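You operate a simulated robot arm through the tools that you are given. There is no shell and no other tool. Be economical: measure what you need, move in short steps, check, and stop when the job is done.

You run a simulated two-armed robot. Do the job below in one go: nothing can be reset, and whatever is moved stays where it is left.

Task
On the top of the side bench, fold the purple cloth in half and then in half again.
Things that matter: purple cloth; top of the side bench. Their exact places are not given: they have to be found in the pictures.

Only the result counts: the job must be done as asked and must still hold three seconds after the hand-in. Knocking over, shifting, dropping, spilling or breaking anything else fails it. Flat cloth is picked up by pressing the open fingertips on it (5 to 10 N) and closing them slowly along it; thin cloth reads only 2 to 8 mm in the jaws.

Robot
Two 7-joint arms with two-finger parallel grippers on one trunk, on a base that drives. Base frame: it is fixed to the floor where the robot stands at the start and does not move with it; the origin is under the middle of the robot, x ahead of it, y to its left, z up; the surface under the hand at the start is at about z = 860. Readings come in mm, degrees, newtons and seconds.
The left shoulder is at the start at [202, 171, 1054], the right one opposite. Places, roughly: top of the side bench [700, -400, 900]. Payload 4.4 kg a hand.
The tool frame of a hand sits at the grasp point between the pads (the TCP): z along the fingers, y along the line on which they close. The tips reach 23 mm beyond it. The gripper opens to 94 mm. The fingers are 38 mm wide and 10 mm thick; the gripper's body (54 by 96 mm) begins 39 mm behind the TCP.
Orientation is that of the tool frame in the base frame, as a unit quaternion [x, y, z, w]. With the fingers straight down and closing along the base's y, the tool's x points along the base's -x, its y along +y and its z along -z.

Tools
- The arms move only by the tool move_arm. It takes "left_series", "right_series" or both (then of equal length, played together; a hand with none holds still); each is a list that holds one entry, the list of rows, each a list of 7 numbers: the opening in per cent of the stroke, from 0 (shut) to 100 (fully open), then the shift along the tool's x, y, z in mm, then the turn, a rotation vector about the tool's x, y, z in degrees. In form: [[[fingers, dx, dy, dz, rx, ry, rz], ...]]. A call has 1 to 20 rows; each row shifts and turns the commanded pose from where the row before left it, along the tool's axes as they then stand. A row lasts 0.2 s, in which the tool goes at most 50 mm and 8.6 degrees; a call with a longer step from one row to the next is refused whole, and so is a gripper value outside its range. Where a pose cannot be reached the arm comes as near as it can. A force on the tool above 40 N (or 10 N above the force at the start of the call, whichever is more), or a blocked arm, ends the call early, and 0.2 s more pass. Each finger travels about 72 mm/s and halts on what it meets, pressing with about 35 N; the grip force reading is that of the motor and also rises with nothing between the fingers. The clock runs only during rows and for 0.2 s after the last one: add rows that do not move to give the fingers time. It gives the time, the measured TCP pose, the force on the tool (base axes), the opening and the grip force at its end, in the units of the frame above (readings bear some noise), with the torque about the TCP (base axes, N m) and any sound that the robot's microphone picked up.
- Cameras (640 x 400 px; columns grow to the right, rows downward): "scene" is now at [322.2, 2.4, 1155.2]; the picture's right is [0.10, -1.00, 0.00], its down [-0.71, -0.07, -0.71] and it looks along [0.70, 0.07, -0.71] (base axes); focal length 214 px, centre (320, 200). "left" rides on the left gripper at [86, -16, -74] in its tool frame; the picture's right is [0.18, 0.98, 0.00], its down [-0.58, 0.11, -0.81] and it looks along [-0.79, 0.15, 0.59] (tool axes); focal length 243 px, centre (320, 200). "right" rides on the right gripper at [86, 16, -75] in its tool frame; the picture's right is [-0.18, 0.98, 0.00], its down [-0.58, -0.11, -0.81] and it looks along [-0.79, -0.15, 0.59] (tool axes); focal length 243 px, centre (320, 200).
- camera(camera): a new picture of that camera. It takes no simulated time.
- lift_body(by): slides the trunk up (or, below 0, down) by that many mm; the arms and the scene camera ride with it, the base frame stays. It gives what a move gives, with no picture.
- roll_base(legs): drives the robot by 1 to 6 legs, each [ahead, left, turn to the left] in mm, mm and degrees, along the robot's own axes; the way and the turn of a leg run together, so that a leg with both is an arc; at most 1500 mm and 180 degrees a leg. The arms and the cameras ride along, it lands a little off, and it stops where it bumps. It gives what a move gives.
- turn_head(pan, tilt): turns the head with the scene camera to pan (to the left, within 80 degrees either way) and tilt (down, from -29 to 69), counted from straight ahead of the robot. It gives what a move gives.
- measure_at(camera, pixels): for up to 12 pixels [column, row] of the newest picture of that camera ("zoom" is the newest enlarged one), the place [x, y, z] in the base frame of the surface seen there, good to about 2 mm, but the place of the scene camera against the robot may be out by one fixed shift of up to 18 mm in any direction. It takes no simulated time.
- enlarge(camera, box): a new picture of the part [left, top, right, bottom] of that camera's present view, enlarged. It takes no simulated time.
- job_done(): hands the job in; it is judged then, once.

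Go step by step. Measure first, check grasps and placings, and put right what went wrong. The budget is 80 turns and 58 pictures, counting those below and the enlarged ones. Unless the task says otherwise, let go and move clear before handing in.

The tools are called after ">>>" by a JSON object that holds its "name" and its "arguments". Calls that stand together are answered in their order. move_arm: Moves the arms, as the interface text tells. Its arguments: {"type":"object","properties":{"left_series":{"type":"array"},"right_series":{"type":"array"}},"required":[]} The other tools are called the same way: lift_body (by) slides the trunk up or down; roll_base (legs) drives the base; turn_head (pan, tilt) turns the head that bears the scene camera; camera (camera) takes a picture; measure_at (camera, pixels) gives the place of the surface under pixels of a picture; enlarge (camera, box) takes an enlarged picture of a part of a camera's view; job_done () hands the job in.

At the start:

```text
time: 0.0
left_position: [549.3, 304.9, 993.9]
left_tool_rot: [0.0, 1.0, -0.001, 0.0]
left_contact_force: [-1.3, 0.0, 0.1]
left_moment: [-0.02, 0.02, -0.02]
left_gripper_width: 93.9
left_grasp_force: 0.1
right_position: [536.1, -203.4, 1002.3]
right_tool_rot: [0.0, 1.0, 0.001, 0.0]
right_contact_force: [0.0, 0.0, 0.8]
right_moment: [-0.03, 0.0, 0.01]
right_gripper_width: 93.9
right_grasp_force: 0.0
trunk travel left (down, up): [-75.0, 313.0]
robot x, y, heading: [2.8, 1.8, 0.1]
head pan, tilt: [5.5, 45.1]
```

scene: 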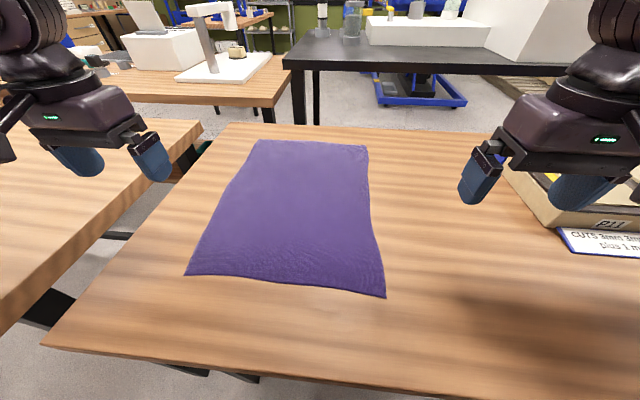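
right: 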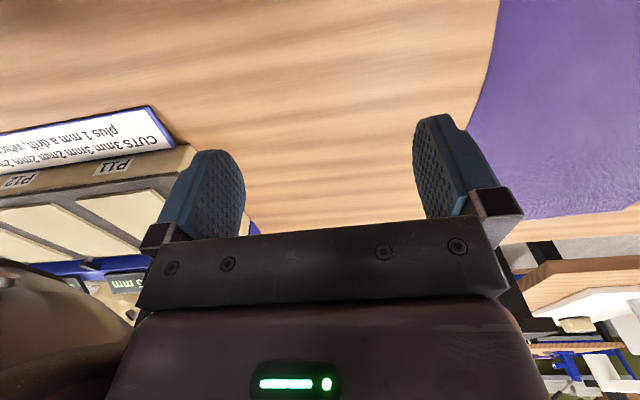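
left: 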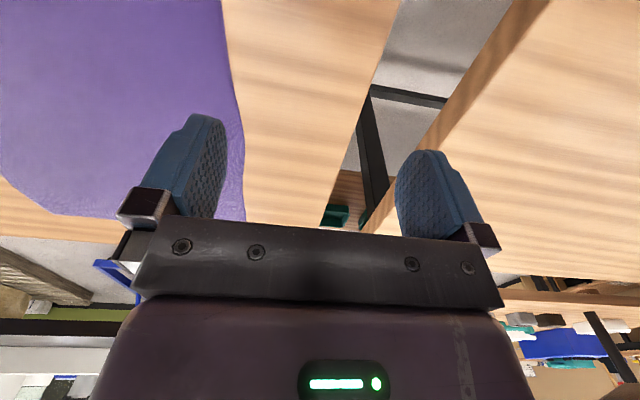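

The cloth lies flat on the bench in front, with corners near pixels (257,140), (367,147), (385,297) and (186,274). I'll measure these together with the bench surface.

>>> {"name": "measure_at", "arguments": {"camera": "scene", "pixels": [[258, 142], [366, 149], [383, 294], [189, 272], [310, 145], [290, 283], [225, 200], [371, 220], [300, 210], [450, 300], [230, 130], [60, 345]]}}

>>> {"name": "enlarge", "arguments": {"camera": "scene", "box": [160, 120, 420, 310]}}

```text
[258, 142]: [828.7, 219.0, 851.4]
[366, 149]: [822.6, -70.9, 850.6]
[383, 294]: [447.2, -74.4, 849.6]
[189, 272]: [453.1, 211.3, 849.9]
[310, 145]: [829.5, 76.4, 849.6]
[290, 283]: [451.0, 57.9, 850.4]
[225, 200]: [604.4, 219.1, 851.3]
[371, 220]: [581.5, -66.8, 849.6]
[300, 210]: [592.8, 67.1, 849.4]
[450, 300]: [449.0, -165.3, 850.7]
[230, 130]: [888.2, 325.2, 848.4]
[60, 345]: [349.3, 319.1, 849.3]
```

```text
2.11 times, centred on (290, 215) of scene
```

zoom: 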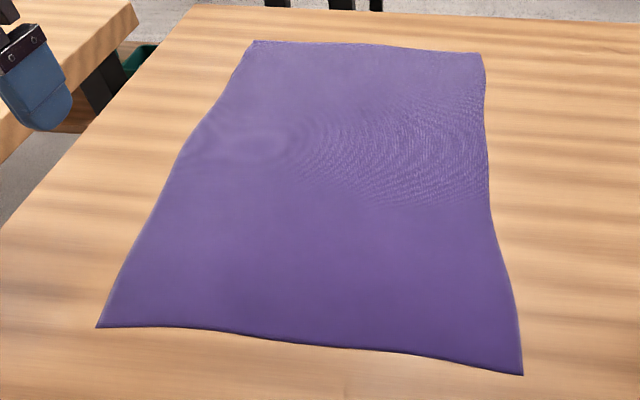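

The cloth covers about x 447–829 and y -72–215, at z≈850. I'll look to the right to find out which bench is the side bench.

>>> {"name": "turn_head", "arguments": {"pan": -35, "tilt": 40}}

>>> {"name": "camera", "arguments": {"camera": "scene"}}

```text
time: 1.1
left_position: [550.9, 305.1, 993.6]
left_tool_rot: [0.0, 1.0, 0.0, 0.0]
left_contact_force: [-0.3, -0.2, -0.5]
left_moment: [0.02, 0.0, -0.03]
left_gripper_width: 94.0
left_grasp_force: 0.1
right_position: [536.8, -203.5, 1003.3]
right_tool_rot: [0.0, 1.0, 0.0, 0.0]
right_contact_force: [0.0, 0.0, -0.1]
right_moment: [0.0, 0.02, -0.04]
right_gripper_width: 94.3
right_grasp_force: 0.1
trunk travel left (down, up): [-75.0, 313.0]
robot x, y, heading: [1.6, -1.2, -0.2]
head pan, tilt: [-35.0, 40.0]
```

```text
53 pictures are left
```

scene: 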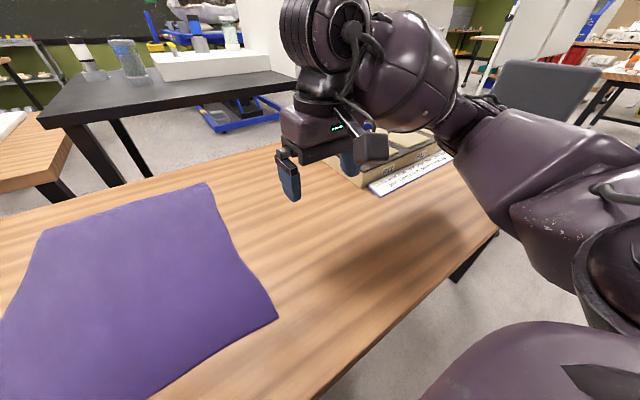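

The long wooden bench in front, which the cloth lies on, is the side bench. I'll back off a little so the near corners come within reach, and turn the head back to the cloth.

>>> {"name": "roll_base", "arguments": {"legs": [[-90, 0, 0]]}}

>>> {"name": "turn_head", "arguments": {"pan": 5, "tilt": 45}}

```text
time: 2.2
left_position: [461.7, 305.4, 993.5]
left_tool_rot: [0.0, 1.0, 0.0, 0.0]
left_contact_force: [0.7, 0.2, 0.3]
left_moment: [-0.02, 0.01, 0.02]
left_gripper_width: 93.8
left_grasp_force: 0.1
right_position: [447.2, -203.1, 1003.6]
right_tool_rot: [0.0, 1.0, 0.0, 0.0]
right_contact_force: [-0.4, 0.0, -0.3]
right_moment: [-0.01, -0.02, 0.02]
right_gripper_width: 94.0
right_grasp_force: 0.1
trunk travel left (down, up): [-75.0, 313.0]
robot x, y, heading: [-91.1, -1.6, 0.0]
head pan, tilt: [-35.0, 40.0]
```

```text
time: 3.2
left_position: [461.6, 304.8, 992.5]
left_tool_rot: [0.0, 1.0, -0.001, 0.0]
left_contact_force: [0.3, -0.3, 0.2]
left_moment: [0.0, 0.01, 0.04]
left_gripper_width: 94.0
left_grasp_force: 0.1
right_position: [447.7, -203.8, 1002.4]
right_tool_rot: [0.0, 1.0, 0.0, 0.0]
right_contact_force: [0.5, -0.4, 0.6]
right_moment: [0.02, -0.01, 0.01]
right_gripper_width: 94.2
right_grasp_force: 0.0
trunk travel left (down, up): [-75.0, 313.0]
robot x, y, heading: [-88.6, -2.0, 0.1]
head pan, tilt: [5.0, 45.0]
```

Now I'll bring both hands above the near corners, with the fingers partly open.

>>> {"name": "move_arm", "arguments": {"left_series": [[[30, 4, -28, 15, 0, 0, 0], [30, 4, -28, 15, 0, 0, 0], [30, 4, -27, 15, 0, 0, 0], [30, 4, -27, 15, 0, 0, 0], [30, 0, 0, 0, 0, 0, 0]]], "right_series": [[[30, 1, 37, 18, 0, 0, 0], [30, 1, 37, 18, 0, 0, 0], [30, 0, 37, 18, 0, 0, 0], [30, 0, 37, 18, 0, 0, 0], [30, 0, 0, 0, 0, 0, 0]]]}}

>>> {"name": "camera", "arguments": {"camera": "left"}}

>>> {"name": "camera", "arguments": {"camera": "right"}}

>>> {"name": "camera", "arguments": {"camera": "scene"}}

```text
time: 4.4
left_position: [444.1, 194.6, 933.8]
left_tool_rot: [0.0, 1.0, 0.0, 0.001]
left_contact_force: [-0.1, 0.3, -0.4]
left_moment: [-0.01, -0.02, 0.02]
left_gripper_width: 28.1
left_grasp_force: 0.1
right_position: [445.8, -55.3, 930.7]
right_tool_rot: [-0.001, 1.0, 0.001, 0.001]
right_contact_force: [-0.3, -0.2, 0.0]
right_moment: [0.02, 0.06, -0.01]
right_gripper_width: 28.0
right_grasp_force: 0.1
trunk travel left (down, up): [-75.0, 313.0]
robot x, y, heading: [-87.4, 2.5, 0.2]
head pan, tilt: [5.0, 45.0]
```

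```text
52 pictures are left
```

left: 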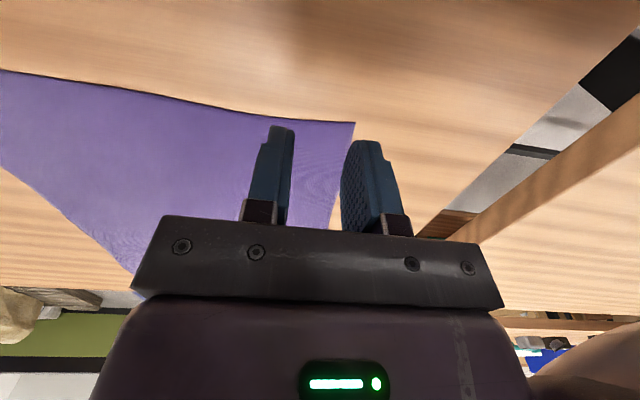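

```text
51 pictures are left
```

right: 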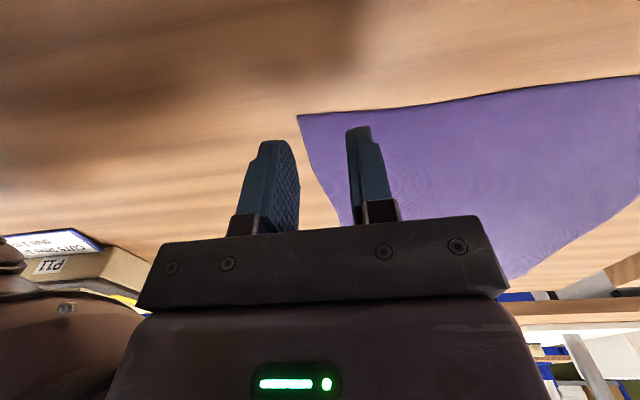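

```text
50 pictures are left
```

scene: 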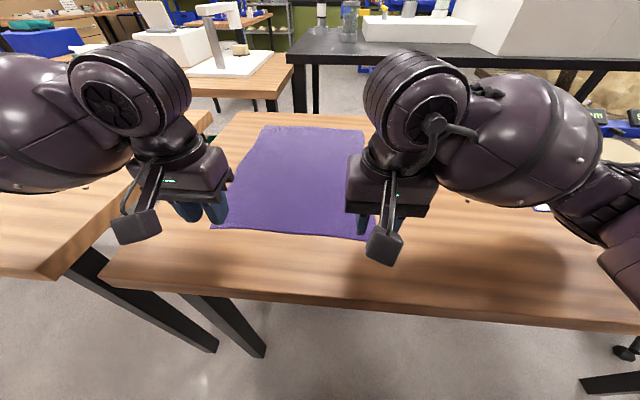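

>>> {"name": "measure_at", "arguments": {"camera": "left", "pixels": [[352, 124], [300, 119], [180, 100], [332, 220], [20, 75], [5, 160], [400, 60], [120, 262]]}}

>>> {"name": "measure_at", "arguments": {"camera": "right", "pixels": [[301, 117], [400, 110], [520, 95], [330, 195], [342, 218], [512, 273], [635, 200], [250, 60]]}}

>>> {"name": "measure_at", "arguments": {"camera": "scene", "pixels": [[264, 128], [361, 133], [213, 227], [374, 239], [300, 128], [364, 160]]}}

```text
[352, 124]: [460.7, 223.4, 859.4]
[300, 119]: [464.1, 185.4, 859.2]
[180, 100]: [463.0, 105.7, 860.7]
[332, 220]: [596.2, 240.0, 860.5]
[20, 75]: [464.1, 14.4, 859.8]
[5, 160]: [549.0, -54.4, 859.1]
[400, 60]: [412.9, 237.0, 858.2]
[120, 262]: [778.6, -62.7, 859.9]
```

```text
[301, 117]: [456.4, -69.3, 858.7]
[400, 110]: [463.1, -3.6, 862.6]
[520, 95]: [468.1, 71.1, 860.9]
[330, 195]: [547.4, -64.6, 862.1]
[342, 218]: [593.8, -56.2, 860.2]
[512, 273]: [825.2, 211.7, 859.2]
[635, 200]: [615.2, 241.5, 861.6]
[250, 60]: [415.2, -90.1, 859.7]
```

```text
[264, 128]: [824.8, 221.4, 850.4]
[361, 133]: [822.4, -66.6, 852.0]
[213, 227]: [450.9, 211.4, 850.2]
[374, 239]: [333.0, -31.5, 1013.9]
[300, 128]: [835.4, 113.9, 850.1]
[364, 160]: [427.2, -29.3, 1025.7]
```

The hand cameras put the bench top at z≈859 and the near corners at (460,223) and (457,-69). The scene camera reads about (−9, −8, −9.5) off. I'll lower both hands to just above the cloth, covering about 14 mm of the near edge.

>>> {"name": "move_arm", "arguments": {"left_series": [[[30, -6, 0, 24, 0, 0, 0], [30, -5, 0, 22, 0, 0, 0], [30, 0, 0, 0, 0, 0, 0]]], "right_series": [[[30, -4, 7, 22, 0, 0, 0], [30, -4, 7, 21, 0, 0, 0], [30, 0, 0, 0, 0, 0, 0]]]}}

>>> {"name": "camera", "arguments": {"camera": "left"}}

```text
time: 5.2
left_position: [455.8, 195.1, 888.3]
left_tool_rot: [0.0, 1.0, 0.0, 0.001]
left_contact_force: [0.2, 0.2, -0.1]
left_moment: [0.01, -0.02, 0.0]
left_gripper_width: 28.2
left_grasp_force: 0.1
right_position: [453.5, -41.2, 887.5]
right_tool_rot: [0.0, 1.0, 0.0, 0.0]
right_contact_force: [0.1, 0.5, 0.1]
right_moment: [0.01, 0.01, 0.01]
right_gripper_width: 28.3
right_grasp_force: 0.1
trunk travel left (down, up): [-75.0, 313.0]
robot x, y, heading: [-91.1, -0.4, 0.2]
head pan, tilt: [5.0, 45.0]
```

```text
49 pictures are left
```

left: 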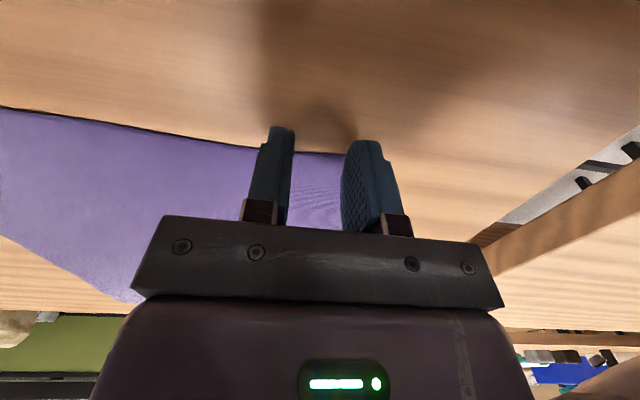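

The outer finger sits at the left corner. I'll press down in small steps.

>>> {"name": "move_arm", "arguments": {"left_series": [[[30, 0, 0, 2, 0, 0, 0], [30, 0, 0, 2, 0, 0, 0], [30, 0, 0, 1.5, 0, 0, 0], [30, 0, 0, 0, 0, 0, 0]]], "right_series": [[[30, 0, 0, 2, 0, 0, 0], [30, 0, 0, 2, 0, 0, 0], [30, 0, 0, 1, 0, 0, 0], [30, 0, 0, 0, 0, 0, 0]]]}}

```text
time: 6.2
left_position: [456.2, 195.2, 883.5]
left_tool_rot: [0.0, 1.0, 0.0, 0.002]
left_contact_force: [1.0, 2.5, 13.9]
left_moment: [0.06, -0.2, 0.02]
left_gripper_width: 28.1
left_grasp_force: 0.0
right_position: [453.0, -41.5, 883.4]
right_tool_rot: [0.0, 1.0, 0.0, 0.001]
right_contact_force: [0.9, 0.5, 3.2]
right_moment: [-0.02, -0.05, 0.01]
right_gripper_width: 28.1
right_grasp_force: 0.0
trunk travel left (down, up): [-75.0, 313.0]
robot x, y, heading: [-88.8, -2.3, -0.4]
head pan, tilt: [5.0, 45.0]
```

Left reads 14 N and right 3 N. I'll even them out and then close slowly.

>>> {"name": "move_arm", "arguments": {"left_series": [[[30, 0, 0, -0.6, 0, 0, 0], [27, 0, 0, 0, 0, 0, 0], [24, 0, 0, 0, 0, 0, 0], [21, 0, 0, 0, 0, 0, 0], [18, 0, 0, 0, 0, 0, 0], [15, 0, 0, 0, 0, 0, 0], [12, 0, 0, 0, 0, 0, 0], [9, 0, 0, 0, 0, 0, 0], [6, 0, 0, 0, 0, 0, 0], [3, 0, 0, 0, 0, 0, 0], [0, 0, 0, 0, 0, 0, 0], [0, 0, 0, 0, 0, 0, 0], [0, 0, 0, 0, 0, 0, 0]]], "right_series": [[[30, 0, 0, 0.6, 0, 0, 0], [27, 0, 0, 0, 0, 0, 0], [24, 0, 0, 0, 0, 0, 0], [21, 0, 0, 0, 0, 0, 0], [18, 0, 0, 0, 0, 0, 0], [15, 0, 0, 0, 0, 0, 0], [12, 0, 0, 0, 0, 0, 0], [9, 0, 0, 0, 0, 0, 0], [6, 0, 0, 0, 0, 0, 0], [3, 0, 0, 0, 0, 0, 0], [0, 0, 0, 0, 0, 0, 0], [0, 0, 0, 0, 0, 0, 0], [0, 0, 0, 0, 0, 0, 0]]]}}

>>> {"name": "camera", "arguments": {"camera": "left"}}

>>> {"name": "camera", "arguments": {"camera": "right"}}

```text
time: 9.0
left_position: [455.1, 194.8, 885.0]
left_tool_rot: [0.0, 1.0, 0.0, 0.001]
left_contact_force: [0.2, 0.4, 3.1]
left_moment: [-0.01, -0.03, 0.01]
left_gripper_width: 0.0
left_grasp_force: 35.1
right_position: [451.5, -40.5, 884.5]
right_tool_rot: [0.0, 1.0, 0.0, 0.002]
right_contact_force: [0.7, -1.2, 33.1]
right_moment: [-0.03, -0.41, -0.05]
right_gripper_width: 0.0
right_grasp_force: 35.5
trunk travel left (down, up): [-75.0, 313.0]
robot x, y, heading: [-86.2, 0.6, -0.0]
head pan, tilt: [5.0, 45.0]
```

```text
48 pictures are left
```

left: 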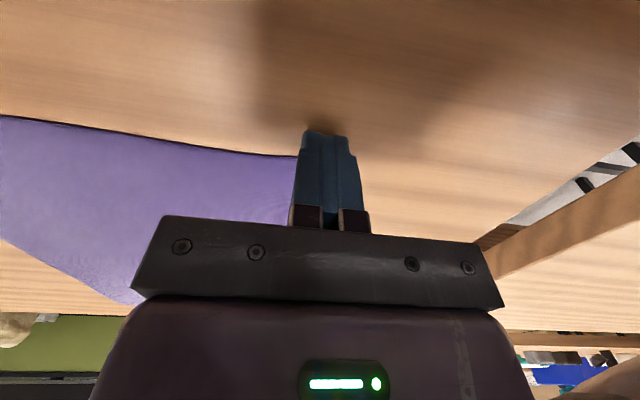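

```text
47 pictures are left
```

right: 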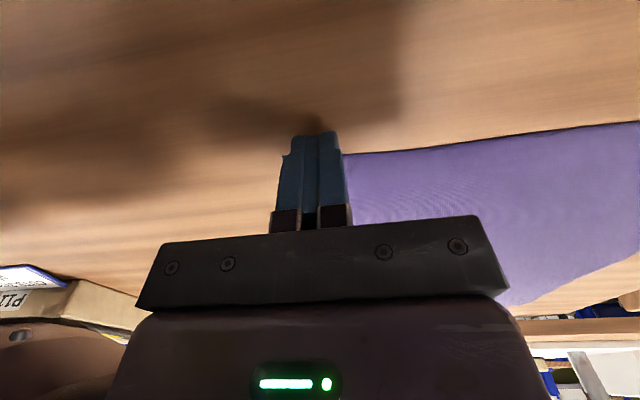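

Both jaws read 0 mm, so the tips slid over the thin edge without gathering any cloth. I'll lift, turn the hands 90° so that they close along x with both tips fully on the cloth, and look at the result.

>>> {"name": "move_arm", "arguments": {"left_series": [[[0, 0, 0, -20, 0, 0, 0], [20, 0, 0, -20, 0, 0, 0], [40, 0, 0, 0, 0, 0, 8.5], [40, 0, 0, 0, 0, 0, 8.5], [40, 0, 0, 0, 0, 0, 8.5], [40, 0, 0, 0, 0, 0, 8.5], [40, 0, 0, 0, 0, 0, 8.5], [40, 0, 0, 0, 0, 0, 8.5], [40, 0, 0, 0, 0, 0, 8.5], [40, 0, 0, 0, 0, 0, 8.5], [40, 0, 0, 0, 0, 0, 8.5], [40, 0, 0, 0, 0, 0, 8.5], [40, 0, 0, 0, 0, 0, 5], [40, 0, 0, 0, 0, 0, 0]]], "right_series": [[[0, 0, 0, -20, 0, 0, 0], [20, 0, 0, -20, 0, 0, 0], [40, 0, 0, 0, 0, 0, -8.5], [40, 0, 0, 0, 0, 0, -8.5], [40, 0, 0, 0, 0, 0, -8.5], [40, 0, 0, 0, 0, 0, -8.5], [40, 0, 0, 0, 0, 0, -8.5], [40, 0, 0, 0, 0, 0, -8.5], [40, 0, 0, 0, 0, 0, -8.5], [40, 0, 0, 0, 0, 0, -8.5], [40, 0, 0, 0, 0, 0, -8.5], [40, 0, 0, 0, 0, 0, -8.5], [40, 0, 0, 0, 0, 0, -5], [40, 0, 0, 0, 0, 0, 0]]]}}

>>> {"name": "camera", "arguments": {"camera": "scene"}}

>>> {"name": "camera", "arguments": {"camera": "left"}}

>>> {"name": "camera", "arguments": {"camera": "right"}}

```text
time: 12.0
left_position: [457.2, 195.6, 922.2]
left_tool_rot: [0.708, 0.706, 0.0, 0.0]
left_contact_force: [-0.3, 0.3, 0.2]
left_moment: [0.01, -0.01, -0.01]
left_gripper_width: 37.5
left_grasp_force: 0.1
right_position: [453.9, -40.9, 922.0]
right_tool_rot: [0.708, -0.706, 0.0, 0.0]
right_contact_force: [0.1, 0.2, 0.2]
right_moment: [0.0, -0.02, 0.01]
right_gripper_width: 37.7
right_grasp_force: 0.1
trunk travel left (down, up): [-75.0, 313.0]
robot x, y, heading: [-89.9, 0.4, -0.1]
head pan, tilt: [5.0, 45.0]
```

```text
46 pictures are left
```

scene: 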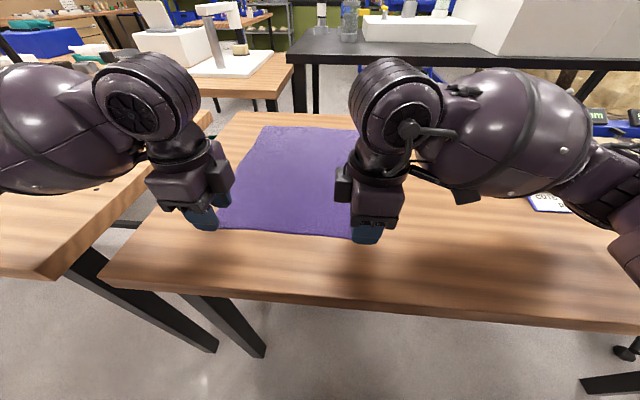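

```text
45 pictures are left
```

left: 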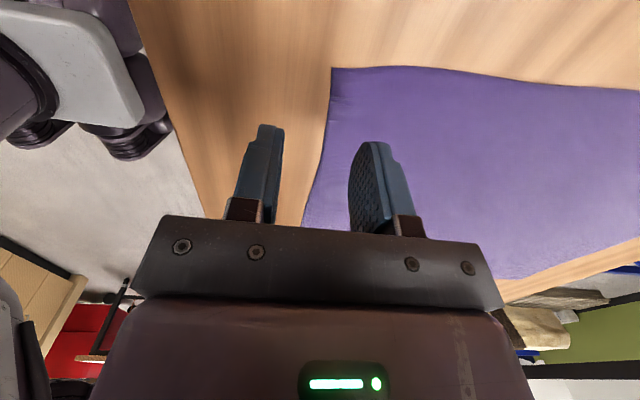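

```text
44 pictures are left
```

right: 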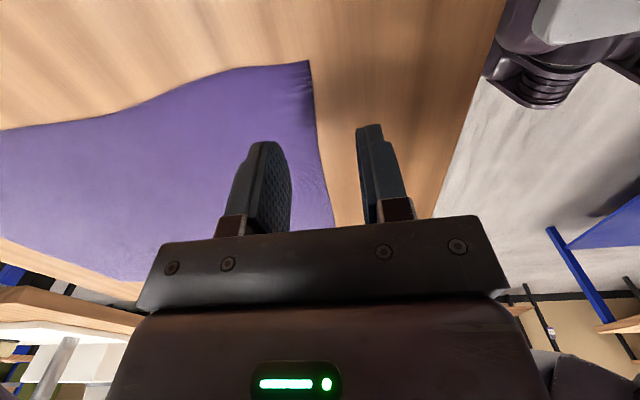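

>>> {"name": "measure_at", "arguments": {"camera": "left", "pixels": [[334, 70], [330, 105], [323, 140], [310, 195], [420, 70], [600, 92]]}}

>>> {"name": "measure_at", "arguments": {"camera": "right", "pixels": [[306, 64], [314, 105], [320, 140], [330, 190], [200, 80], [60, 122]]}}

```text
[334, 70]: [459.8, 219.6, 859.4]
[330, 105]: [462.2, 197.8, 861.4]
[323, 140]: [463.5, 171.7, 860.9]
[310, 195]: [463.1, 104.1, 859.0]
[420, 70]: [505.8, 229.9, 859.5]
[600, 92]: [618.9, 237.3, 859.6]
```

```text
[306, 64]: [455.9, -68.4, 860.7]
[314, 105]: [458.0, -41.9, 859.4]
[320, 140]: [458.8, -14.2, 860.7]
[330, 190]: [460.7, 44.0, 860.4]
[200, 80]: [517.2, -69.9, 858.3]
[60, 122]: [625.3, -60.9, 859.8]
```

The cloth is undisturbed. I'll position both hands so that both tips rest on the cloth just inside the near edge, at 25% opening.

>>> {"name": "move_arm", "arguments": {"left_series": [[[25, 5, 14, 18, 0, 0, 0], [25, 0, 14, 17, 0, 0, 0], [25, 0, 0, 2, 0, 0, 0], [25, 0, 0, 1.5, 0, 0, 0], [25, 0, 0, 0, 0, 0, 0]]], "right_series": [[[25, 7, -13, 18, 0, 0, 0], [25, 0, -13, 17, 0, 0, 0], [25, 0, 0, 2, 0, 0, 0], [25, 0, 0, 1.5, 0, 0, 0], [25, 0, 0, 0, 0, 0, 0]]]}}

```text
time: 13.2
left_position: [483.9, 199.8, 884.1]
left_tool_rot: [0.707, 0.708, 0.001, 0.001]
left_contact_force: [0.5, 0.3, 2.8]
left_moment: [0.02, -0.02, 0.06]
left_gripper_width: 23.4
left_grasp_force: 0.0
right_position: [472.6, -47.7, 892.7]
right_tool_rot: [0.708, -0.707, 0.001, 0.0]
right_contact_force: [0.0, 0.0, -0.8]
right_moment: [-0.03, -0.03, 0.02]
right_gripper_width: 23.7
right_grasp_force: 0.1
right hand out of reach, approached as far as the arm can: row 2
trunk travel left (down, up): [-75.0, 313.0]
robot x, y, heading: [-89.5, 0.7, -0.2]
head pan, tilt: [5.0, 45.0]
```

The right hand can't reach its pose this close to the centre line. I'll lift both hands slightly and shift the base left and back so that the cloth is centred.

>>> {"name": "move_arm", "arguments": {"left_series": [[[25, 0, 0, -30, 0, 0, 0], [25, 0, 0, 0, 0, 0, 0]]], "right_series": [[[25, 0, 0, -30, 0, 0, 0], [25, 0, 0, 0, 0, 0, 0]]]}}

>>> {"name": "roll_base", "arguments": {"legs": [[-40, 75, 0]]}}

```text
time: 13.8
left_position: [484.6, 199.3, 912.6]
left_tool_rot: [0.707, 0.707, 0.0, -0.002]
left_contact_force: [-0.5, 0.3, -0.7]
left_moment: [0.0, -0.02, 0.0]
left_gripper_width: 23.4
left_grasp_force: 0.1
right_position: [472.9, -48.2, 922.2]
right_tool_rot: [-0.707, 0.707, 0.0, -0.001]
right_contact_force: [0.3, -0.1, -0.3]
right_moment: [0.01, 0.0, 0.01]
right_gripper_width: 23.7
right_grasp_force: 0.0
trunk travel left (down, up): [-75.0, 313.0]
robot x, y, heading: [-92.3, 0.8, -0.0]
head pan, tilt: [5.0, 45.0]
```

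```text
time: 15.2
left_position: [444.5, 275.9, 913.9]
left_tool_rot: [0.706, 0.708, 0.001, -0.001]
left_contact_force: [-0.5, -0.1, 0.1]
left_moment: [0.02, 0.04, 0.04]
left_gripper_width: 23.5
left_grasp_force: 0.1
right_position: [432.7, 26.3, 921.6]
right_tool_rot: [-0.707, 0.707, 0.0, 0.0]
right_contact_force: [0.7, 0.0, 0.4]
right_moment: [-0.04, 0.02, 0.01]
right_gripper_width: 23.5
right_grasp_force: 0.0
trunk travel left (down, up): [-75.0, 313.0]
robot x, y, heading: [-127.2, 76.8, 0.2]
head pan, tilt: [5.0, 45.0]
```

>>> {"name": "move_arm", "arguments": {"left_series": [[[25, -38, 20, 0, 0, 0, 0], [25, -38, 20, 0, 0, 0, 0], [25, 0, 0, 14, 0, 0, 0], [25, 0, 0, 13, 0, 0, 0], [25, 0, 0, 0, 0, 0, 0]]], "right_series": [[[25, 37, -23, 0, 0, 0, 0], [25, 37, -24, 0, 0, 0, 0], [25, 0, 0, 18, 0, 0, 0], [25, 0, 0, 17, 0, 0, 0], [25, 0, 0, 0, 0, 0, 0]]]}}

>>> {"name": "camera", "arguments": {"camera": "left"}}

>>> {"name": "camera", "arguments": {"camera": "right"}}

```text
time: 16.4
left_position: [485.0, 198.9, 887.2]
left_tool_rot: [0.706, 0.708, 0.0, 0.0]
left_contact_force: [0.4, -0.8, -0.6]
left_moment: [-0.02, 0.0, 0.01]
left_gripper_width: 23.5
left_grasp_force: 0.0
right_position: [432.8, 26.7, 887.3]
right_tool_rot: [0.707, -0.707, 0.0, 0.001]
right_contact_force: [0.3, -0.8, -0.3]
right_moment: [-0.01, 0.02, -0.03]
right_gripper_width: 23.7
right_grasp_force: 0.0
right hand out of reach, approached as far as the arm can: row 1, 2
trunk travel left (down, up): [-75.0, 313.0]
robot x, y, heading: [-131.7, 72.5, 0.2]
head pan, tilt: [5.0, 45.0]
```

```text
43 pictures are left
```

left: 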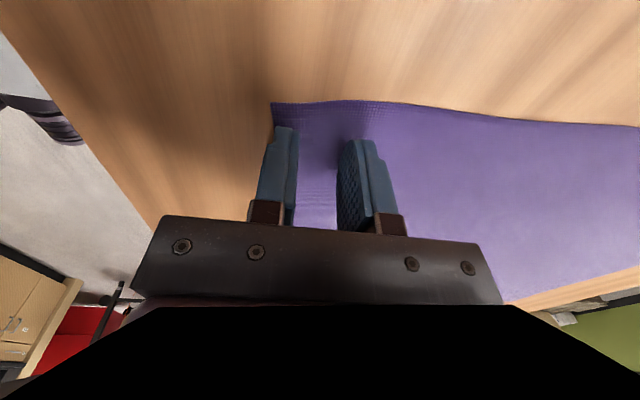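

```text
42 pictures are left
```

right: 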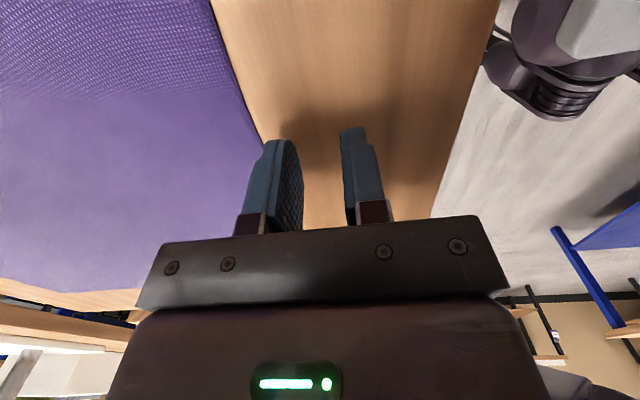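

The left hand is placed, but the right hand seems stuck at a joint limit. The mirrored pose works on the left, so I'll unwind the right yaw, translate, and rewind.

>>> {"name": "move_arm", "arguments": {"right_series": [[[25, 0, 0, -20, 0, 0, 8.5], [25, 0, 0, -20, 0, 0, 8.5], [25, 0, 0, 0, 0, 0, 8.5], [25, 0, 0, 0, 0, 0, 8.5], [25, 0, 0, 0, 0, 0, 8.5], [25, 0, 0, 0, 0, 0, 8.5], [25, 0, 0, 0, 0, 0, 8.5], [25, 0, 0, 0, 0, 0, 8.5], [25, 0, 0, 0, 0, 0, 8.5], [25, 0, 0, 0, 0, 0, 8.5], [25, 0, 0, 0, 0, 0, 5], [25, 0, 0, 0, 0, 0, 0]]]}}

```text
time: 19.0
left_position: [486.1, 198.7, 886.7]
left_tool_rot: [0.706, 0.708, 0.0, 0.0]
left_contact_force: [-0.2, 0.6, -0.4]
left_moment: [0.0, 0.01, 0.0]
left_gripper_width: 23.5
left_grasp_force: 0.1
right_position: [431.1, 26.6, 926.8]
right_tool_rot: [0.001, 1.0, 0.0, 0.0]
right_contact_force: [0.0, -0.6, 0.2]
right_moment: [0.0, 0.02, 0.01]
right_gripper_width: 23.4
right_grasp_force: 0.1
trunk travel left (down, up): [-75.0, 313.0]
robot x, y, heading: [-130.2, 73.6, 0.2]
head pan, tilt: [5.0, 45.0]
```

>>> {"name": "move_arm", "arguments": {"right_series": [[[25, -24, -37, 0, 0, 0, 0], [25, -25, -38, 0, 0, 0, 0], [25, 0, 0, 0, 0, 0, -8.5], [25, 0, 0, 0, 0, 0, -8.5], [25, 0, 0, 0, 0, 0, -8.5], [25, 0, 0, 0, 0, 0, -8.5], [25, 0, 0, 0, 0, 0, -8.5], [25, 0, 0, 0, 0, 0, -8.5], [25, 0, 0, 0, 0, 0, -8.5], [25, 0, 0, 0, 0, 0, -8.5], [25, 0, 0, 0, 0, 0, -8.5], [25, 0, 0, 0, 0, 0, -8.5], [25, 0, 0, 0, 0, 0, -5], [25, 0, 0, 20, 0, 0, 0], [25, 0, 0, 19, 0, 0, 0], [25, 0, 0, 0, 0, 0, 0]]]}}

>>> {"name": "camera", "arguments": {"camera": "right"}}

```text
time: 22.4
left_position: [483.6, 198.8, 889.6]
left_tool_rot: [0.707, 0.708, 0.002, 0.001]
left_contact_force: [-0.1, -0.3, 0.1]
left_moment: [-0.01, -0.02, 0.0]
left_gripper_width: 23.2
left_grasp_force: 0.0
right_position: [470.4, -28.5, 884.4]
right_tool_rot: [-0.638, 0.769, -0.028, 0.015]
right_contact_force: [0.5, -2.9, 33.6]
right_moment: [0.48, 0.31, 0.04]
right_gripper_width: 22.6
right_grasp_force: 0.2
right hand out of reach, approached as far as the arm can: row 12, 13
trunk travel left (down, up): [-75.0, 313.0]
robot x, y, heading: [-132.1, 72.2, -0.2]
head pan, tilt: [5.0, 45.0]
```

```text
41 pictures are left
```

right: 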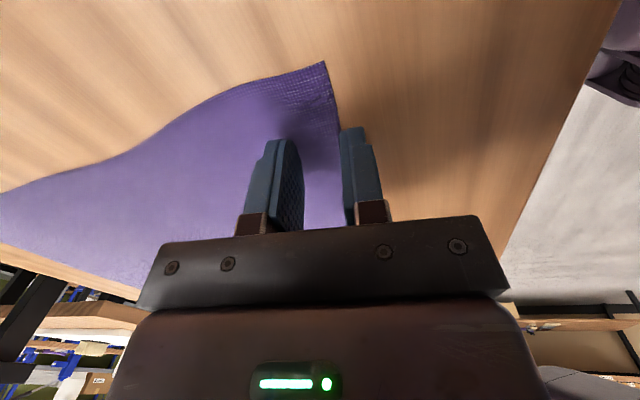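

The right yaw stops at about -80° and the tool has tilted slightly. I'll lift, level it, back the yaw off to about -64°, and place it obliquely at the corner.

>>> {"name": "move_arm", "arguments": {"right_series": [[[25, 0, 0, -15, 0, 0, 0], [25, 0, 0, -10, -3.6, -0.7, 0], [25, 0, 0, 0, 0, 0, 8], [25, 0, 0, 0, 0, 0, 7.4], [25, 3.8, -19.6, 0, 0, 0, 0], [25, 0, 0, 0, 0, 0, 0]]]}}

>>> {"name": "camera", "arguments": {"camera": "right"}}

```text
time: 23.8
left_position: [485.2, 199.6, 885.9]
left_tool_rot: [0.707, 0.708, 0.0, 0.0]
left_contact_force: [1.2, 0.1, -0.2]
left_moment: [0.01, -0.02, -0.01]
left_gripper_width: 23.3
left_grasp_force: 0.1
right_position: [481.7, -56.1, 908.2]
right_tool_rot: [-0.53, 0.848, 0.0, -0.005]
right_contact_force: [0.4, -0.1, 1.0]
right_moment: [-0.01, -0.01, -0.07]
right_gripper_width: 23.3
right_grasp_force: 0.1
right hand out of reach, approached as far as the arm can: row 2
trunk travel left (down, up): [-75.0, 313.0]
robot x, y, heading: [-130.5, 76.0, 0.2]
head pan, tilt: [5.0, 45.0]
```

```text
40 pictures are left
```

right: 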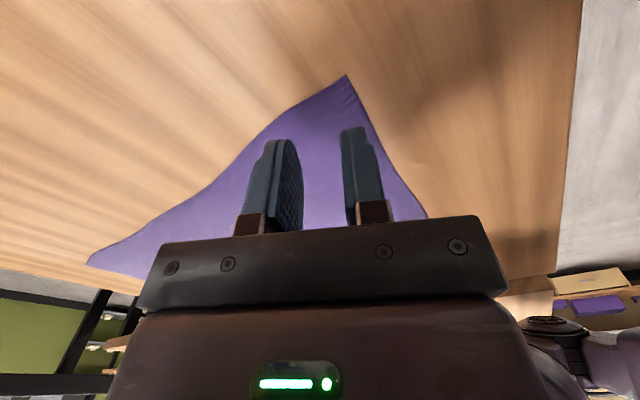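

>>> {"name": "measure_at", "arguments": {"camera": "right", "pixels": [[345, 79], [300, 105], [370, 125], [225, 190]]}}

>>> {"name": "move_arm", "arguments": {"right_series": [[[25, -15, 3, 8, 0, 0, 0], [25, 0, 0, 12, 0, 0, 0], [25, 0, 0, 2, 0, 0, 0], [25, 0, 0, 0, 0, 0, 0]]]}}

>>> {"name": "camera", "arguments": {"camera": "right"}}

```text
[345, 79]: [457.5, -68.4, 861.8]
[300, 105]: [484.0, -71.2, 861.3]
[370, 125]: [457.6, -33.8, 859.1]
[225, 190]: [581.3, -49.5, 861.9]
```

```text
time: 24.8
left_position: [485.1, 198.3, 885.8]
left_tool_rot: [0.707, 0.708, 0.001, 0.0]
left_contact_force: [-0.4, -0.9, 0.5]
left_moment: [0.01, 0.06, 0.0]
left_gripper_width: 23.5
left_grasp_force: 0.1
right_position: [485.4, -40.1, 886.0]
right_tool_rot: [-0.53, 0.848, 0.001, -0.006]
right_contact_force: [0.5, 1.2, -0.1]
right_moment: [0.01, -0.01, 0.0]
right_gripper_width: 23.4
right_grasp_force: 0.0
trunk travel left (down, up): [-75.0, 313.0]
robot x, y, heading: [-129.4, 71.5, -0.0]
head pan, tilt: [5.0, 45.0]
```

```text
39 pictures are left
```

right: 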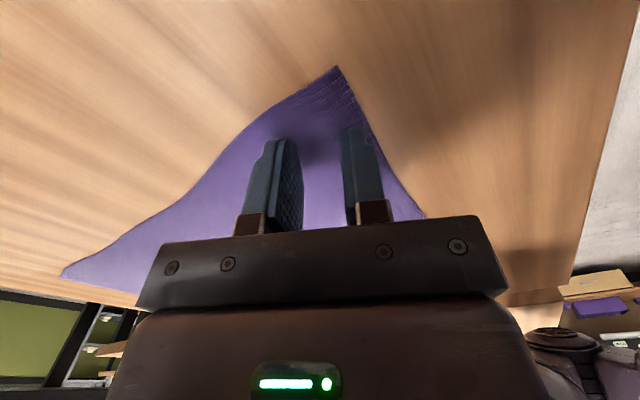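

Both hands are over the cloth with both tips on it. I'll press to a moderate force.

>>> {"name": "move_arm", "arguments": {"left_series": [[[25, 0, 0, 1, 0, 0, 0], [25, 0, 0, 1, 0, 0, 0], [25, 0, 0, 0.7, 0, 0, 0], [25, 0, 0, 0, 0, 0, 0]]], "right_series": [[[25, 0, 0, 1, 0, 0, 0], [25, 0, 0, 1, 0, 0, 0], [25, 0, 0, 0.7, 0, 0, 0], [25, 0, 0, 0, 0, 0, 0]]]}}

```text
time: 25.8
left_position: [484.7, 198.9, 885.3]
left_tool_rot: [0.707, 0.707, 0.001, 0.001]
left_contact_force: [1.1, -0.7, 0.1]
left_moment: [0.03, 0.0, 0.01]
left_gripper_width: 23.2
left_grasp_force: 0.0
right_position: [484.4, -41.1, 883.4]
right_tool_rot: [-0.53, 0.848, 0.001, -0.004]
right_contact_force: [2.3, -1.0, 7.6]
right_moment: [0.03, -0.15, 0.01]
right_gripper_width: 23.8
right_grasp_force: 0.3
trunk travel left (down, up): [-75.0, 313.0]
robot x, y, heading: [-129.7, 73.6, 0.0]
head pan, tilt: [5.0, 45.0]
```

Right reads 7.6 N, so I'll close it slowly while lowering the left a bit more.

>>> {"name": "move_arm", "arguments": {"left_series": [[[25, 0, 0, 1, 0, 0, 0], [25, 0, 0, 0.6, 0, 0, 0], [25, 0, 0, 0, 0, 0, 0], [25, 0, 0, 0, 0, 0, 0], [25, 0, 0, 0, 0, 0, 0], [25, 0, 0, 0, 0, 0, 0], [25, 0, 0, 0, 0, 0, 0], [25, 0, 0, 0, 0, 0, 0], [25, 0, 0, 0, 0, 0, 0], [25, 0, 0, 0, 0, 0, 0], [25, 0, 0, 0, 0, 0, 0], [25, 0, 0, 0, 0, 0, 0], [25, 0, 0, 0, 0, 0, 0], [25, 0, 0, 0, 0, 0, 0], [25, 0, 0, 0, 0, 0, 0]]], "right_series": [[[23, 0, 0, 0, 0, 0, 0], [21, 0, 0, 0, 0, 0, 0], [19, 0, 0, 0, 0, 0, 0], [17, 0, 0, 0, 0, 0, 0], [15, 0, 0, 0, 0, 0, 0], [13, 0, 0, 0, 0, 0, 0], [11, 0, 0, 0, 0, 0, 0], [9, 0, 0, 0, 0, 0, 0], [7, 0, 0, 0, 0, 0, 0], [5, 0, 0, 0, 0, 0, 0], [3, 0, 0, 0, 0, 0, 0], [1, 0, 0, 0, 0, 0, 0], [0, 0, 0, 0, 0, 0, 0], [0, 0, 0, 0, 0, 0, 0], [0, 0, 0, 0, 0, 0, 0]]]}}

>>> {"name": "camera", "arguments": {"camera": "right"}}

```text
time: 29.0
left_position: [484.2, 198.4, 884.2]
left_tool_rot: [0.706, 0.708, 0.001, 0.001]
left_contact_force: [5.7, 5.4, 35.4]
left_moment: [0.07, 0.24, -0.08]
left_gripper_width: 22.0
left_grasp_force: 0.1
right_position: [483.8, -40.1, 885.0]
right_tool_rot: [-0.53, 0.848, 0.001, -0.004]
right_contact_force: [-0.2, -0.1, 0.2]
right_moment: [-0.01, 0.01, -0.01]
right_gripper_width: 0.0
right_grasp_force: 35.5
trunk travel left (down, up): [-75.0, 313.0]
robot x, y, heading: [-129.2, 75.4, 0.2]
head pan, tilt: [5.0, 45.0]
```

```text
38 pictures are left
```

right: 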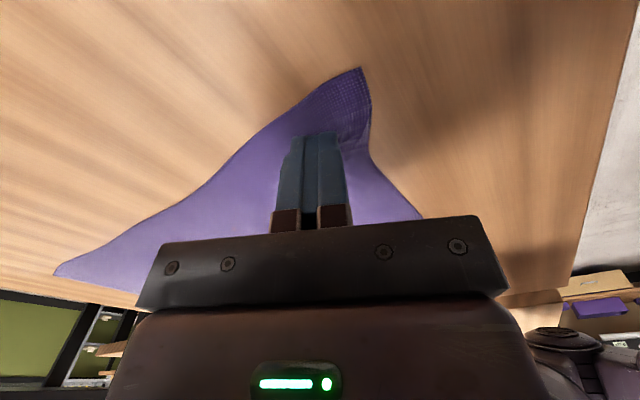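

The right tips dragged the cloth but lost pressure as they closed, and left is now at 35 N. I'll ease the left slightly and half-close it to see the trend, while lifting, reopening and pressing the right again.

>>> {"name": "move_arm", "arguments": {"left_series": [[[25, 0, 0, -0.4, 0, 0, 0], [23, 0, 0, 0, 0, 0, 0], [21, 0, 0, 0, 0, 0, 0], [19, 0, 0, 0, 0, 0, 0], [17, 0, 0, 0, 0, 0, 0], [15, 0, 0, 0, 0, 0, 0], [13, 0, 0, 0, 0, 0, 0], [12, 0, 0, 0, 0, 0, 0]]], "right_series": [[[0, 0, 0, -5, 0, 0, 0], [12, 0, 0, 0, 0, 0, 0], [25, 0, 0, 0, 0, 0, 0], [25, 0, 0, 3, 0, 0, 0], [25, 0, 0, 2, 0, 0, 0], [25, 0, 0, 0.4, 0, 0, 0], [25, 0, 0, 0.2, 0, 0, 0], [25, 0, 0, 0, 0, 0, 0]]]}}

>>> {"name": "camera", "arguments": {"camera": "left"}}

```text
time: 30.8
left_position: [482.9, 197.9, 884.1]
left_tool_rot: [0.706, 0.708, 0.001, 0.001]
left_contact_force: [-1.3, 0.2, 26.9]
left_moment: [-0.2, 0.07, -0.03]
left_gripper_width: 11.3
left_grasp_force: 15.0
right_position: [483.1, -41.1, 883.8]
right_tool_rot: [-0.53, 0.848, 0.0, -0.004]
right_contact_force: [-0.1, -1.4, 4.8]
right_moment: [-0.04, -0.05, -0.01]
right_gripper_width: 23.5
right_grasp_force: 0.1
trunk travel left (down, up): [-75.0, 313.0]
robot x, y, heading: [-135.0, 73.9, 0.2]
head pan, tilt: [5.0, 45.0]
```

```text
37 pictures are left
```

left: 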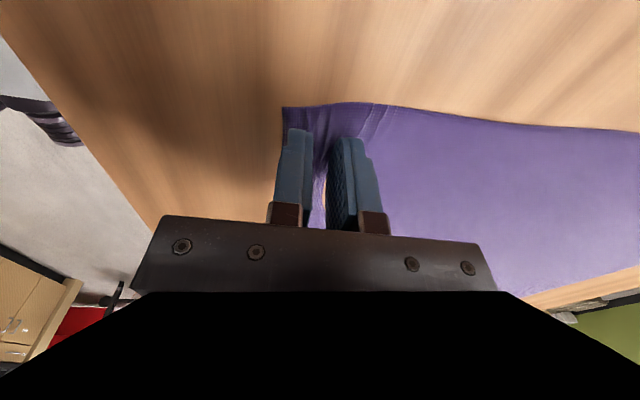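

The left gathers the cloth well at about 27 N. I'll finish closing it and press the right about 0.8 mm deeper while it closes.

>>> {"name": "move_arm", "arguments": {"left_series": [[[10, 0, 0, 0, 0, 0, 0], [8, 0, 0, 0, 0, 0, 0], [6, 0, 0, 0, 0, 0, 0], [4, 0, 0, 0, 0, 0, 0], [2, 0, 0, 0, 0, 0, 0], [0, 0, 0, 0, 0, 0, 0], [0, 0, 0, 0, 0, 0, 0], [0, 0, 0, 0, 0, 0, 0]]], "right_series": [[[25, 0, 0, 0.5, 0, 0, 0], [25, 0, 0, 0.4, 0, 0, 0], [24, 0, 0, 0, 0, 0, 0], [22, 0, 0, 0, 0, 0, 0], [20, 0, 0, 0, 0, 0, 0], [18, 0, 0, 0, 0, 0, 0], [16, 0, 0, 0, 0, 0, 0], [14, 0, 0, 0, 0, 0, 0]]]}}

>>> {"name": "camera", "arguments": {"camera": "left"}}

>>> {"name": "camera", "arguments": {"camera": "right"}}

```text
time: 32.6
left_position: [483.1, 198.9, 884.8]
left_tool_rot: [0.707, 0.708, 0.001, 0.001]
left_contact_force: [0.3, -2.9, 14.2]
left_moment: [-0.19, 0.0, -0.01]
left_gripper_width: 6.9
left_grasp_force: 35.0
right_position: [483.8, -41.4, 884.0]
right_tool_rot: [-0.529, 0.848, 0.0, -0.003]
right_contact_force: [1.3, 1.6, 22.4]
right_moment: [0.11, -0.24, -0.03]
right_gripper_width: 13.4
right_grasp_force: 0.4
trunk travel left (down, up): [-75.0, 313.0]
robot x, y, heading: [-131.0, 75.0, 0.0]
head pan, tilt: [5.0, 45.0]
```

```text
36 pictures are left
```

left: 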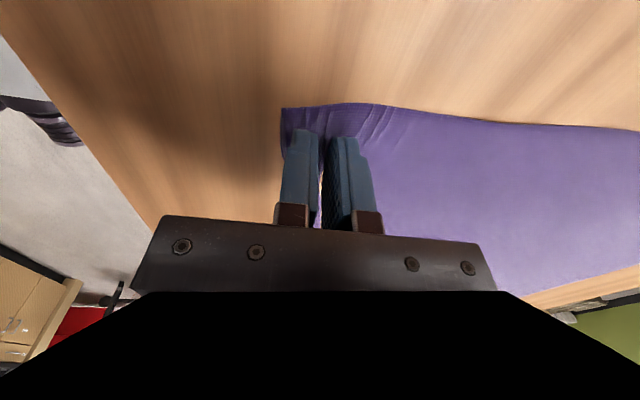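

```text
35 pictures are left
```

right: 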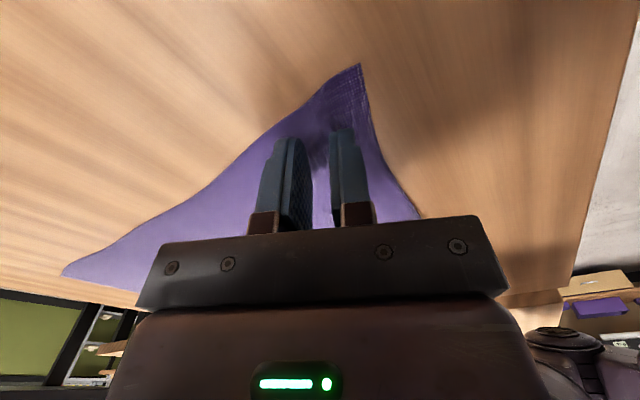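

Left holds cloth at 6.9 mm and 35 N. Now I'll finish closing the right, which is pressing at 22 N.

>>> {"name": "move_arm", "arguments": {"right_series": [[[12, 0, 0, 0, 0, 0, 0], [10, 0, 0, 0.1, 0, 0, 0], [8, 0, 0, 0.1, 0, 0, 0], [6, 0, 0, 0.1, 0, 0, 0], [4, 0, 0, 0.1, 0, 0, 0], [2, 0, 0, 0, 0, 0, 0], [0, 0, 0, 0, 0, 0, 0], [0, 0, 0, 0, 0, 0, 0], [0, 0, 0, 0, 0, 0, 0]]]}}

>>> {"name": "camera", "arguments": {"camera": "right"}}

```text
time: 34.6
left_position: [483.2, 199.2, 885.2]
left_tool_rot: [0.706, 0.708, 0.002, 0.001]
left_contact_force: [1.1, -0.8, 7.0]
left_moment: [-0.06, 0.0, 0.01]
left_gripper_width: 1.6
left_grasp_force: 35.1
right_position: [484.6, -38.8, 884.5]
right_tool_rot: [-0.53, 0.848, 0.0, -0.004]
right_contact_force: [4.8, -0.8, 36.1]
right_moment: [0.22, -0.28, -0.01]
right_gripper_width: 0.1
right_grasp_force: 34.8
trunk travel left (down, up): [-75.0, 313.0]
robot x, y, heading: [-129.5, 77.9, -0.0]
head pan, tilt: [5.0, 45.0]
```

```text
34 pictures are left
```

right: 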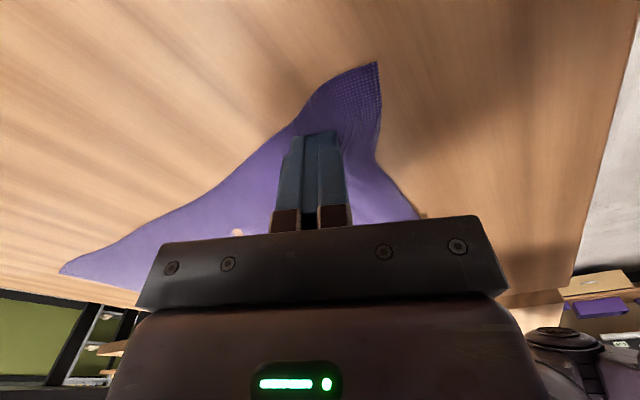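

Left has slipped from 6.9 to 1.6 mm and right is at 0.1 mm. I'll lift both slightly to see what is held.

>>> {"name": "move_arm", "arguments": {"left_series": [[[0, 0, 0, -5, 0, 0, 0], [0, 0, 0, -10, 0, 0, 0], [0, 0, 0, -10, 0, 0, 0], [0, 0, 0, 0, 0, 0, 0]]], "right_series": [[[0, 0, 0, -5, 0, 0, 0], [0, 0, 0, -10, 0, 0, 0], [0, 0, 0, -10, 0, 0, 0], [0, 0, 0, 0, 0, 0, 0]]]}}

>>> {"name": "camera", "arguments": {"camera": "left"}}

>>> {"name": "camera", "arguments": {"camera": "right"}}

```text
time: 35.6
left_position: [485.1, 198.7, 906.9]
left_tool_rot: [0.707, 0.707, 0.0, 0.0]
left_contact_force: [0.2, 0.1, 0.4]
left_moment: [0.01, -0.01, 0.01]
left_gripper_width: 1.4
left_grasp_force: 35.4
right_position: [484.7, -40.4, 904.8]
right_tool_rot: [-0.531, 0.848, 0.002, -0.007]
right_contact_force: [0.2, -0.3, 0.3]
right_moment: [0.0, 0.01, -0.01]
right_gripper_width: 0.0
right_grasp_force: 35.2
trunk travel left (down, up): [-75.0, 313.0]
robot x, y, heading: [-128.1, 75.5, 0.1]
head pan, tilt: [5.0, 45.0]
```

```text
33 pictures are left
```

left: 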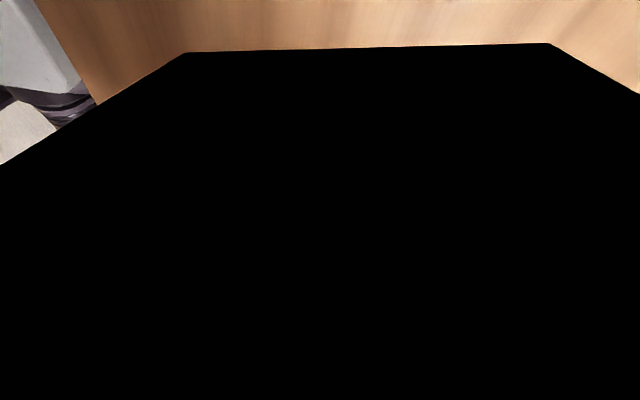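

```text
32 pictures are left
```

right: 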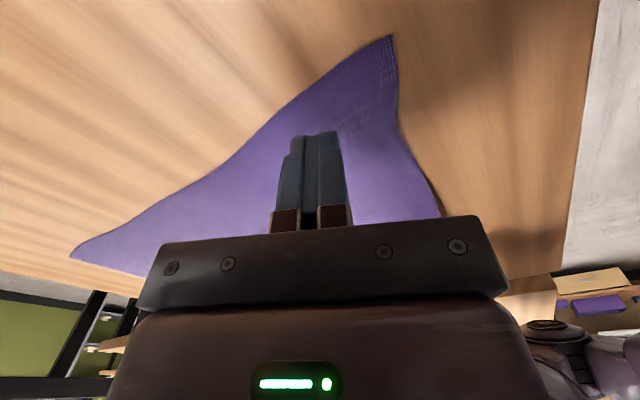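

>>> {"name": "camera", "arguments": {"camera": "scene"}}

>>> {"name": "enlarge", "arguments": {"camera": "scene", "box": [200, 100, 420, 240]}}

```text
31 pictures are left
```

scene: 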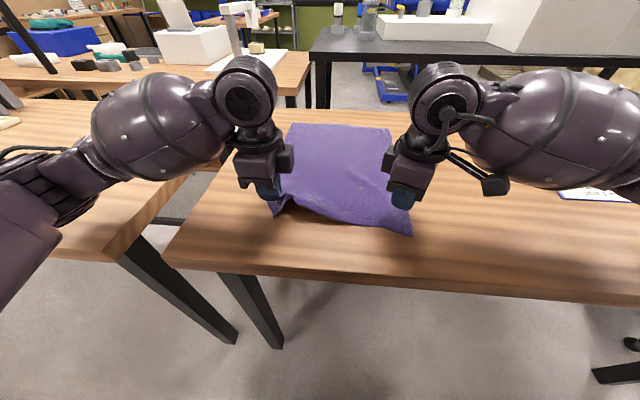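

```text
2.86 times, centred on (310, 170) of scene
```

zoom: 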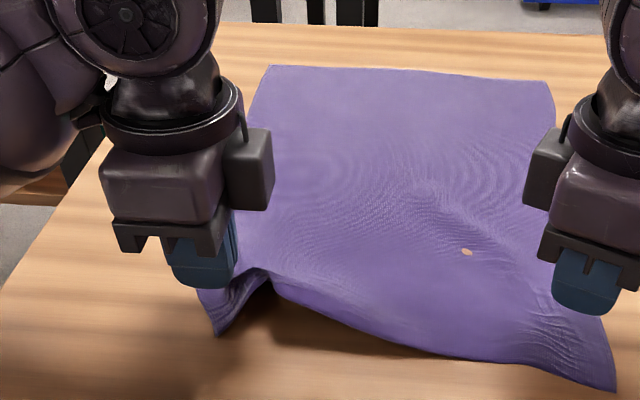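

Left does hold the corner: the cloth is raised near zoom (265,270). Now for the right hand, I'll measure the corner first and then retry.

>>> {"name": "measure_at", "arguments": {"camera": "right", "pixels": [[390, 42], [398, 90], [410, 150], [330, 78], [270, 125], [370, 120]]}}

```text
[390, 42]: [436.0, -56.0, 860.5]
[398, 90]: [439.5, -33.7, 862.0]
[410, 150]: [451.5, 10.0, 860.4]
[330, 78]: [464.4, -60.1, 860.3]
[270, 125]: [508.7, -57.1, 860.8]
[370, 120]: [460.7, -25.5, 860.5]
```

>>> {"name": "move_arm", "arguments": {"right_series": [[[20, -3.8, 19.6, 0, 0, 0, 0], [32, 0, 0, 0, 0, 0, 0], [32, 0, 0, 10, 0, 0, 0], [32, 0, 0, 9, 0, 0, 0], [32, 0, 0, 2, 0, 0, 0], [32, 0, 0, 0.7, 0, 0, 0], [32, 0, 0, 0, 0, 0, 0], [32, 0, 0, 0, 0, 0, 0]]]}}

>>> {"name": "camera", "arguments": {"camera": "right"}}

```text
time: 37.4
left_position: [485.7, 199.3, 909.1]
left_tool_rot: [0.706, 0.708, 0.0, -0.001]
left_contact_force: [0.5, 0.5, 0.3]
left_moment: [0.01, -0.07, -0.03]
left_gripper_width: 1.4
left_grasp_force: 35.1
right_position: [469.5, -28.8, 885.0]
right_tool_rot: [-0.53, 0.848, 0.002, -0.006]
right_contact_force: [-0.3, -0.8, 0.3]
right_moment: [-0.01, -0.01, -0.03]
right_gripper_width: 30.1
right_grasp_force: 0.1
trunk travel left (down, up): [-75.0, 313.0]
robot x, y, heading: [-130.6, 76.9, 0.2]
head pan, tilt: [5.0, 45.0]
```

```text
29 pictures are left
```

right: 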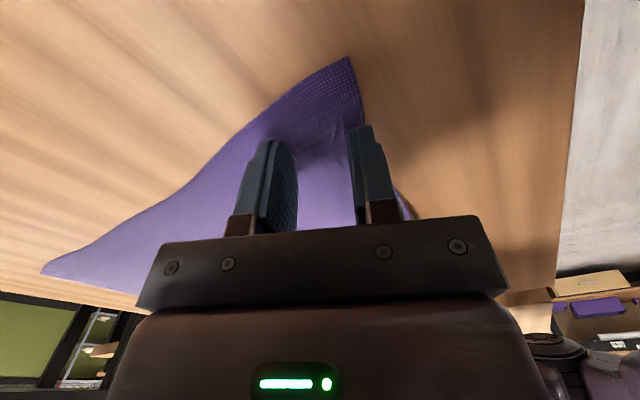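

The near finger is right at the edge, so I'll shift it 6 mm inward and press until about 8–15 N.

>>> {"name": "move_arm", "arguments": {"right_series": [[[32, -3, -7, 0, 0, 0, 0], [32, 0, 0, 1, 0, 0, 0], [32, 0, 0, 0.5, 0, 0, 0], [32, 0, 0, 0.3, 0, 0, 0], [32, 0, 0, 0, 0, 0, 0], [32, 0, 0, 0, 0, 0, 0]]]}}

```text
time: 38.8
left_position: [484.3, 198.4, 908.9]
left_tool_rot: [0.707, 0.707, -0.001, 0.0]
left_contact_force: [0.9, 0.7, 0.2]
left_moment: [-0.02, 0.01, 0.03]
left_gripper_width: 1.5
left_grasp_force: 35.3
right_position: [476.0, -28.2, 884.0]
right_tool_rot: [-0.53, 0.848, 0.001, -0.005]
right_contact_force: [0.6, -0.9, 11.7]
right_moment: [-0.01, -0.19, 0.01]
right_gripper_width: 29.9
right_grasp_force: 0.1
trunk travel left (down, up): [-75.0, 313.0]
robot x, y, heading: [-137.9, 71.6, -0.1]
head pan, tilt: [5.0, 45.0]
```

>>> {"name": "move_arm", "arguments": {"right_series": [[[30, 0, 0, 0.2, 0, 0, 0], [28, 0, 0, 0, 0, 0, 0], [26, 0, 0, 0, 0, 0, 0], [24, 0, 0, 0, 0, 0, 0], [22, 0, 0, 0, 0, 0, 0], [20, 0, 0, 0, 0, 0, 0], [18, 0, 0, 0, 0, 0, 0]]]}}

```text
time: 40.4
left_position: [483.2, 198.2, 909.2]
left_tool_rot: [0.706, 0.708, 0.001, 0.0]
left_contact_force: [-0.7, -0.6, -0.4]
left_moment: [0.01, -0.03, 0.02]
left_gripper_width: 1.4
left_grasp_force: 34.9
right_position: [475.2, -28.9, 883.9]
right_tool_rot: [-0.53, 0.848, 0.0, -0.005]
right_contact_force: [-0.6, 0.7, 19.5]
right_moment: [0.15, -0.25, 0.03]
right_gripper_width: 17.3
right_grasp_force: 0.4
trunk travel left (down, up): [-75.0, 313.0]
robot x, y, heading: [-129.7, 71.8, 0.1]
head pan, tilt: [5.0, 45.0]
```

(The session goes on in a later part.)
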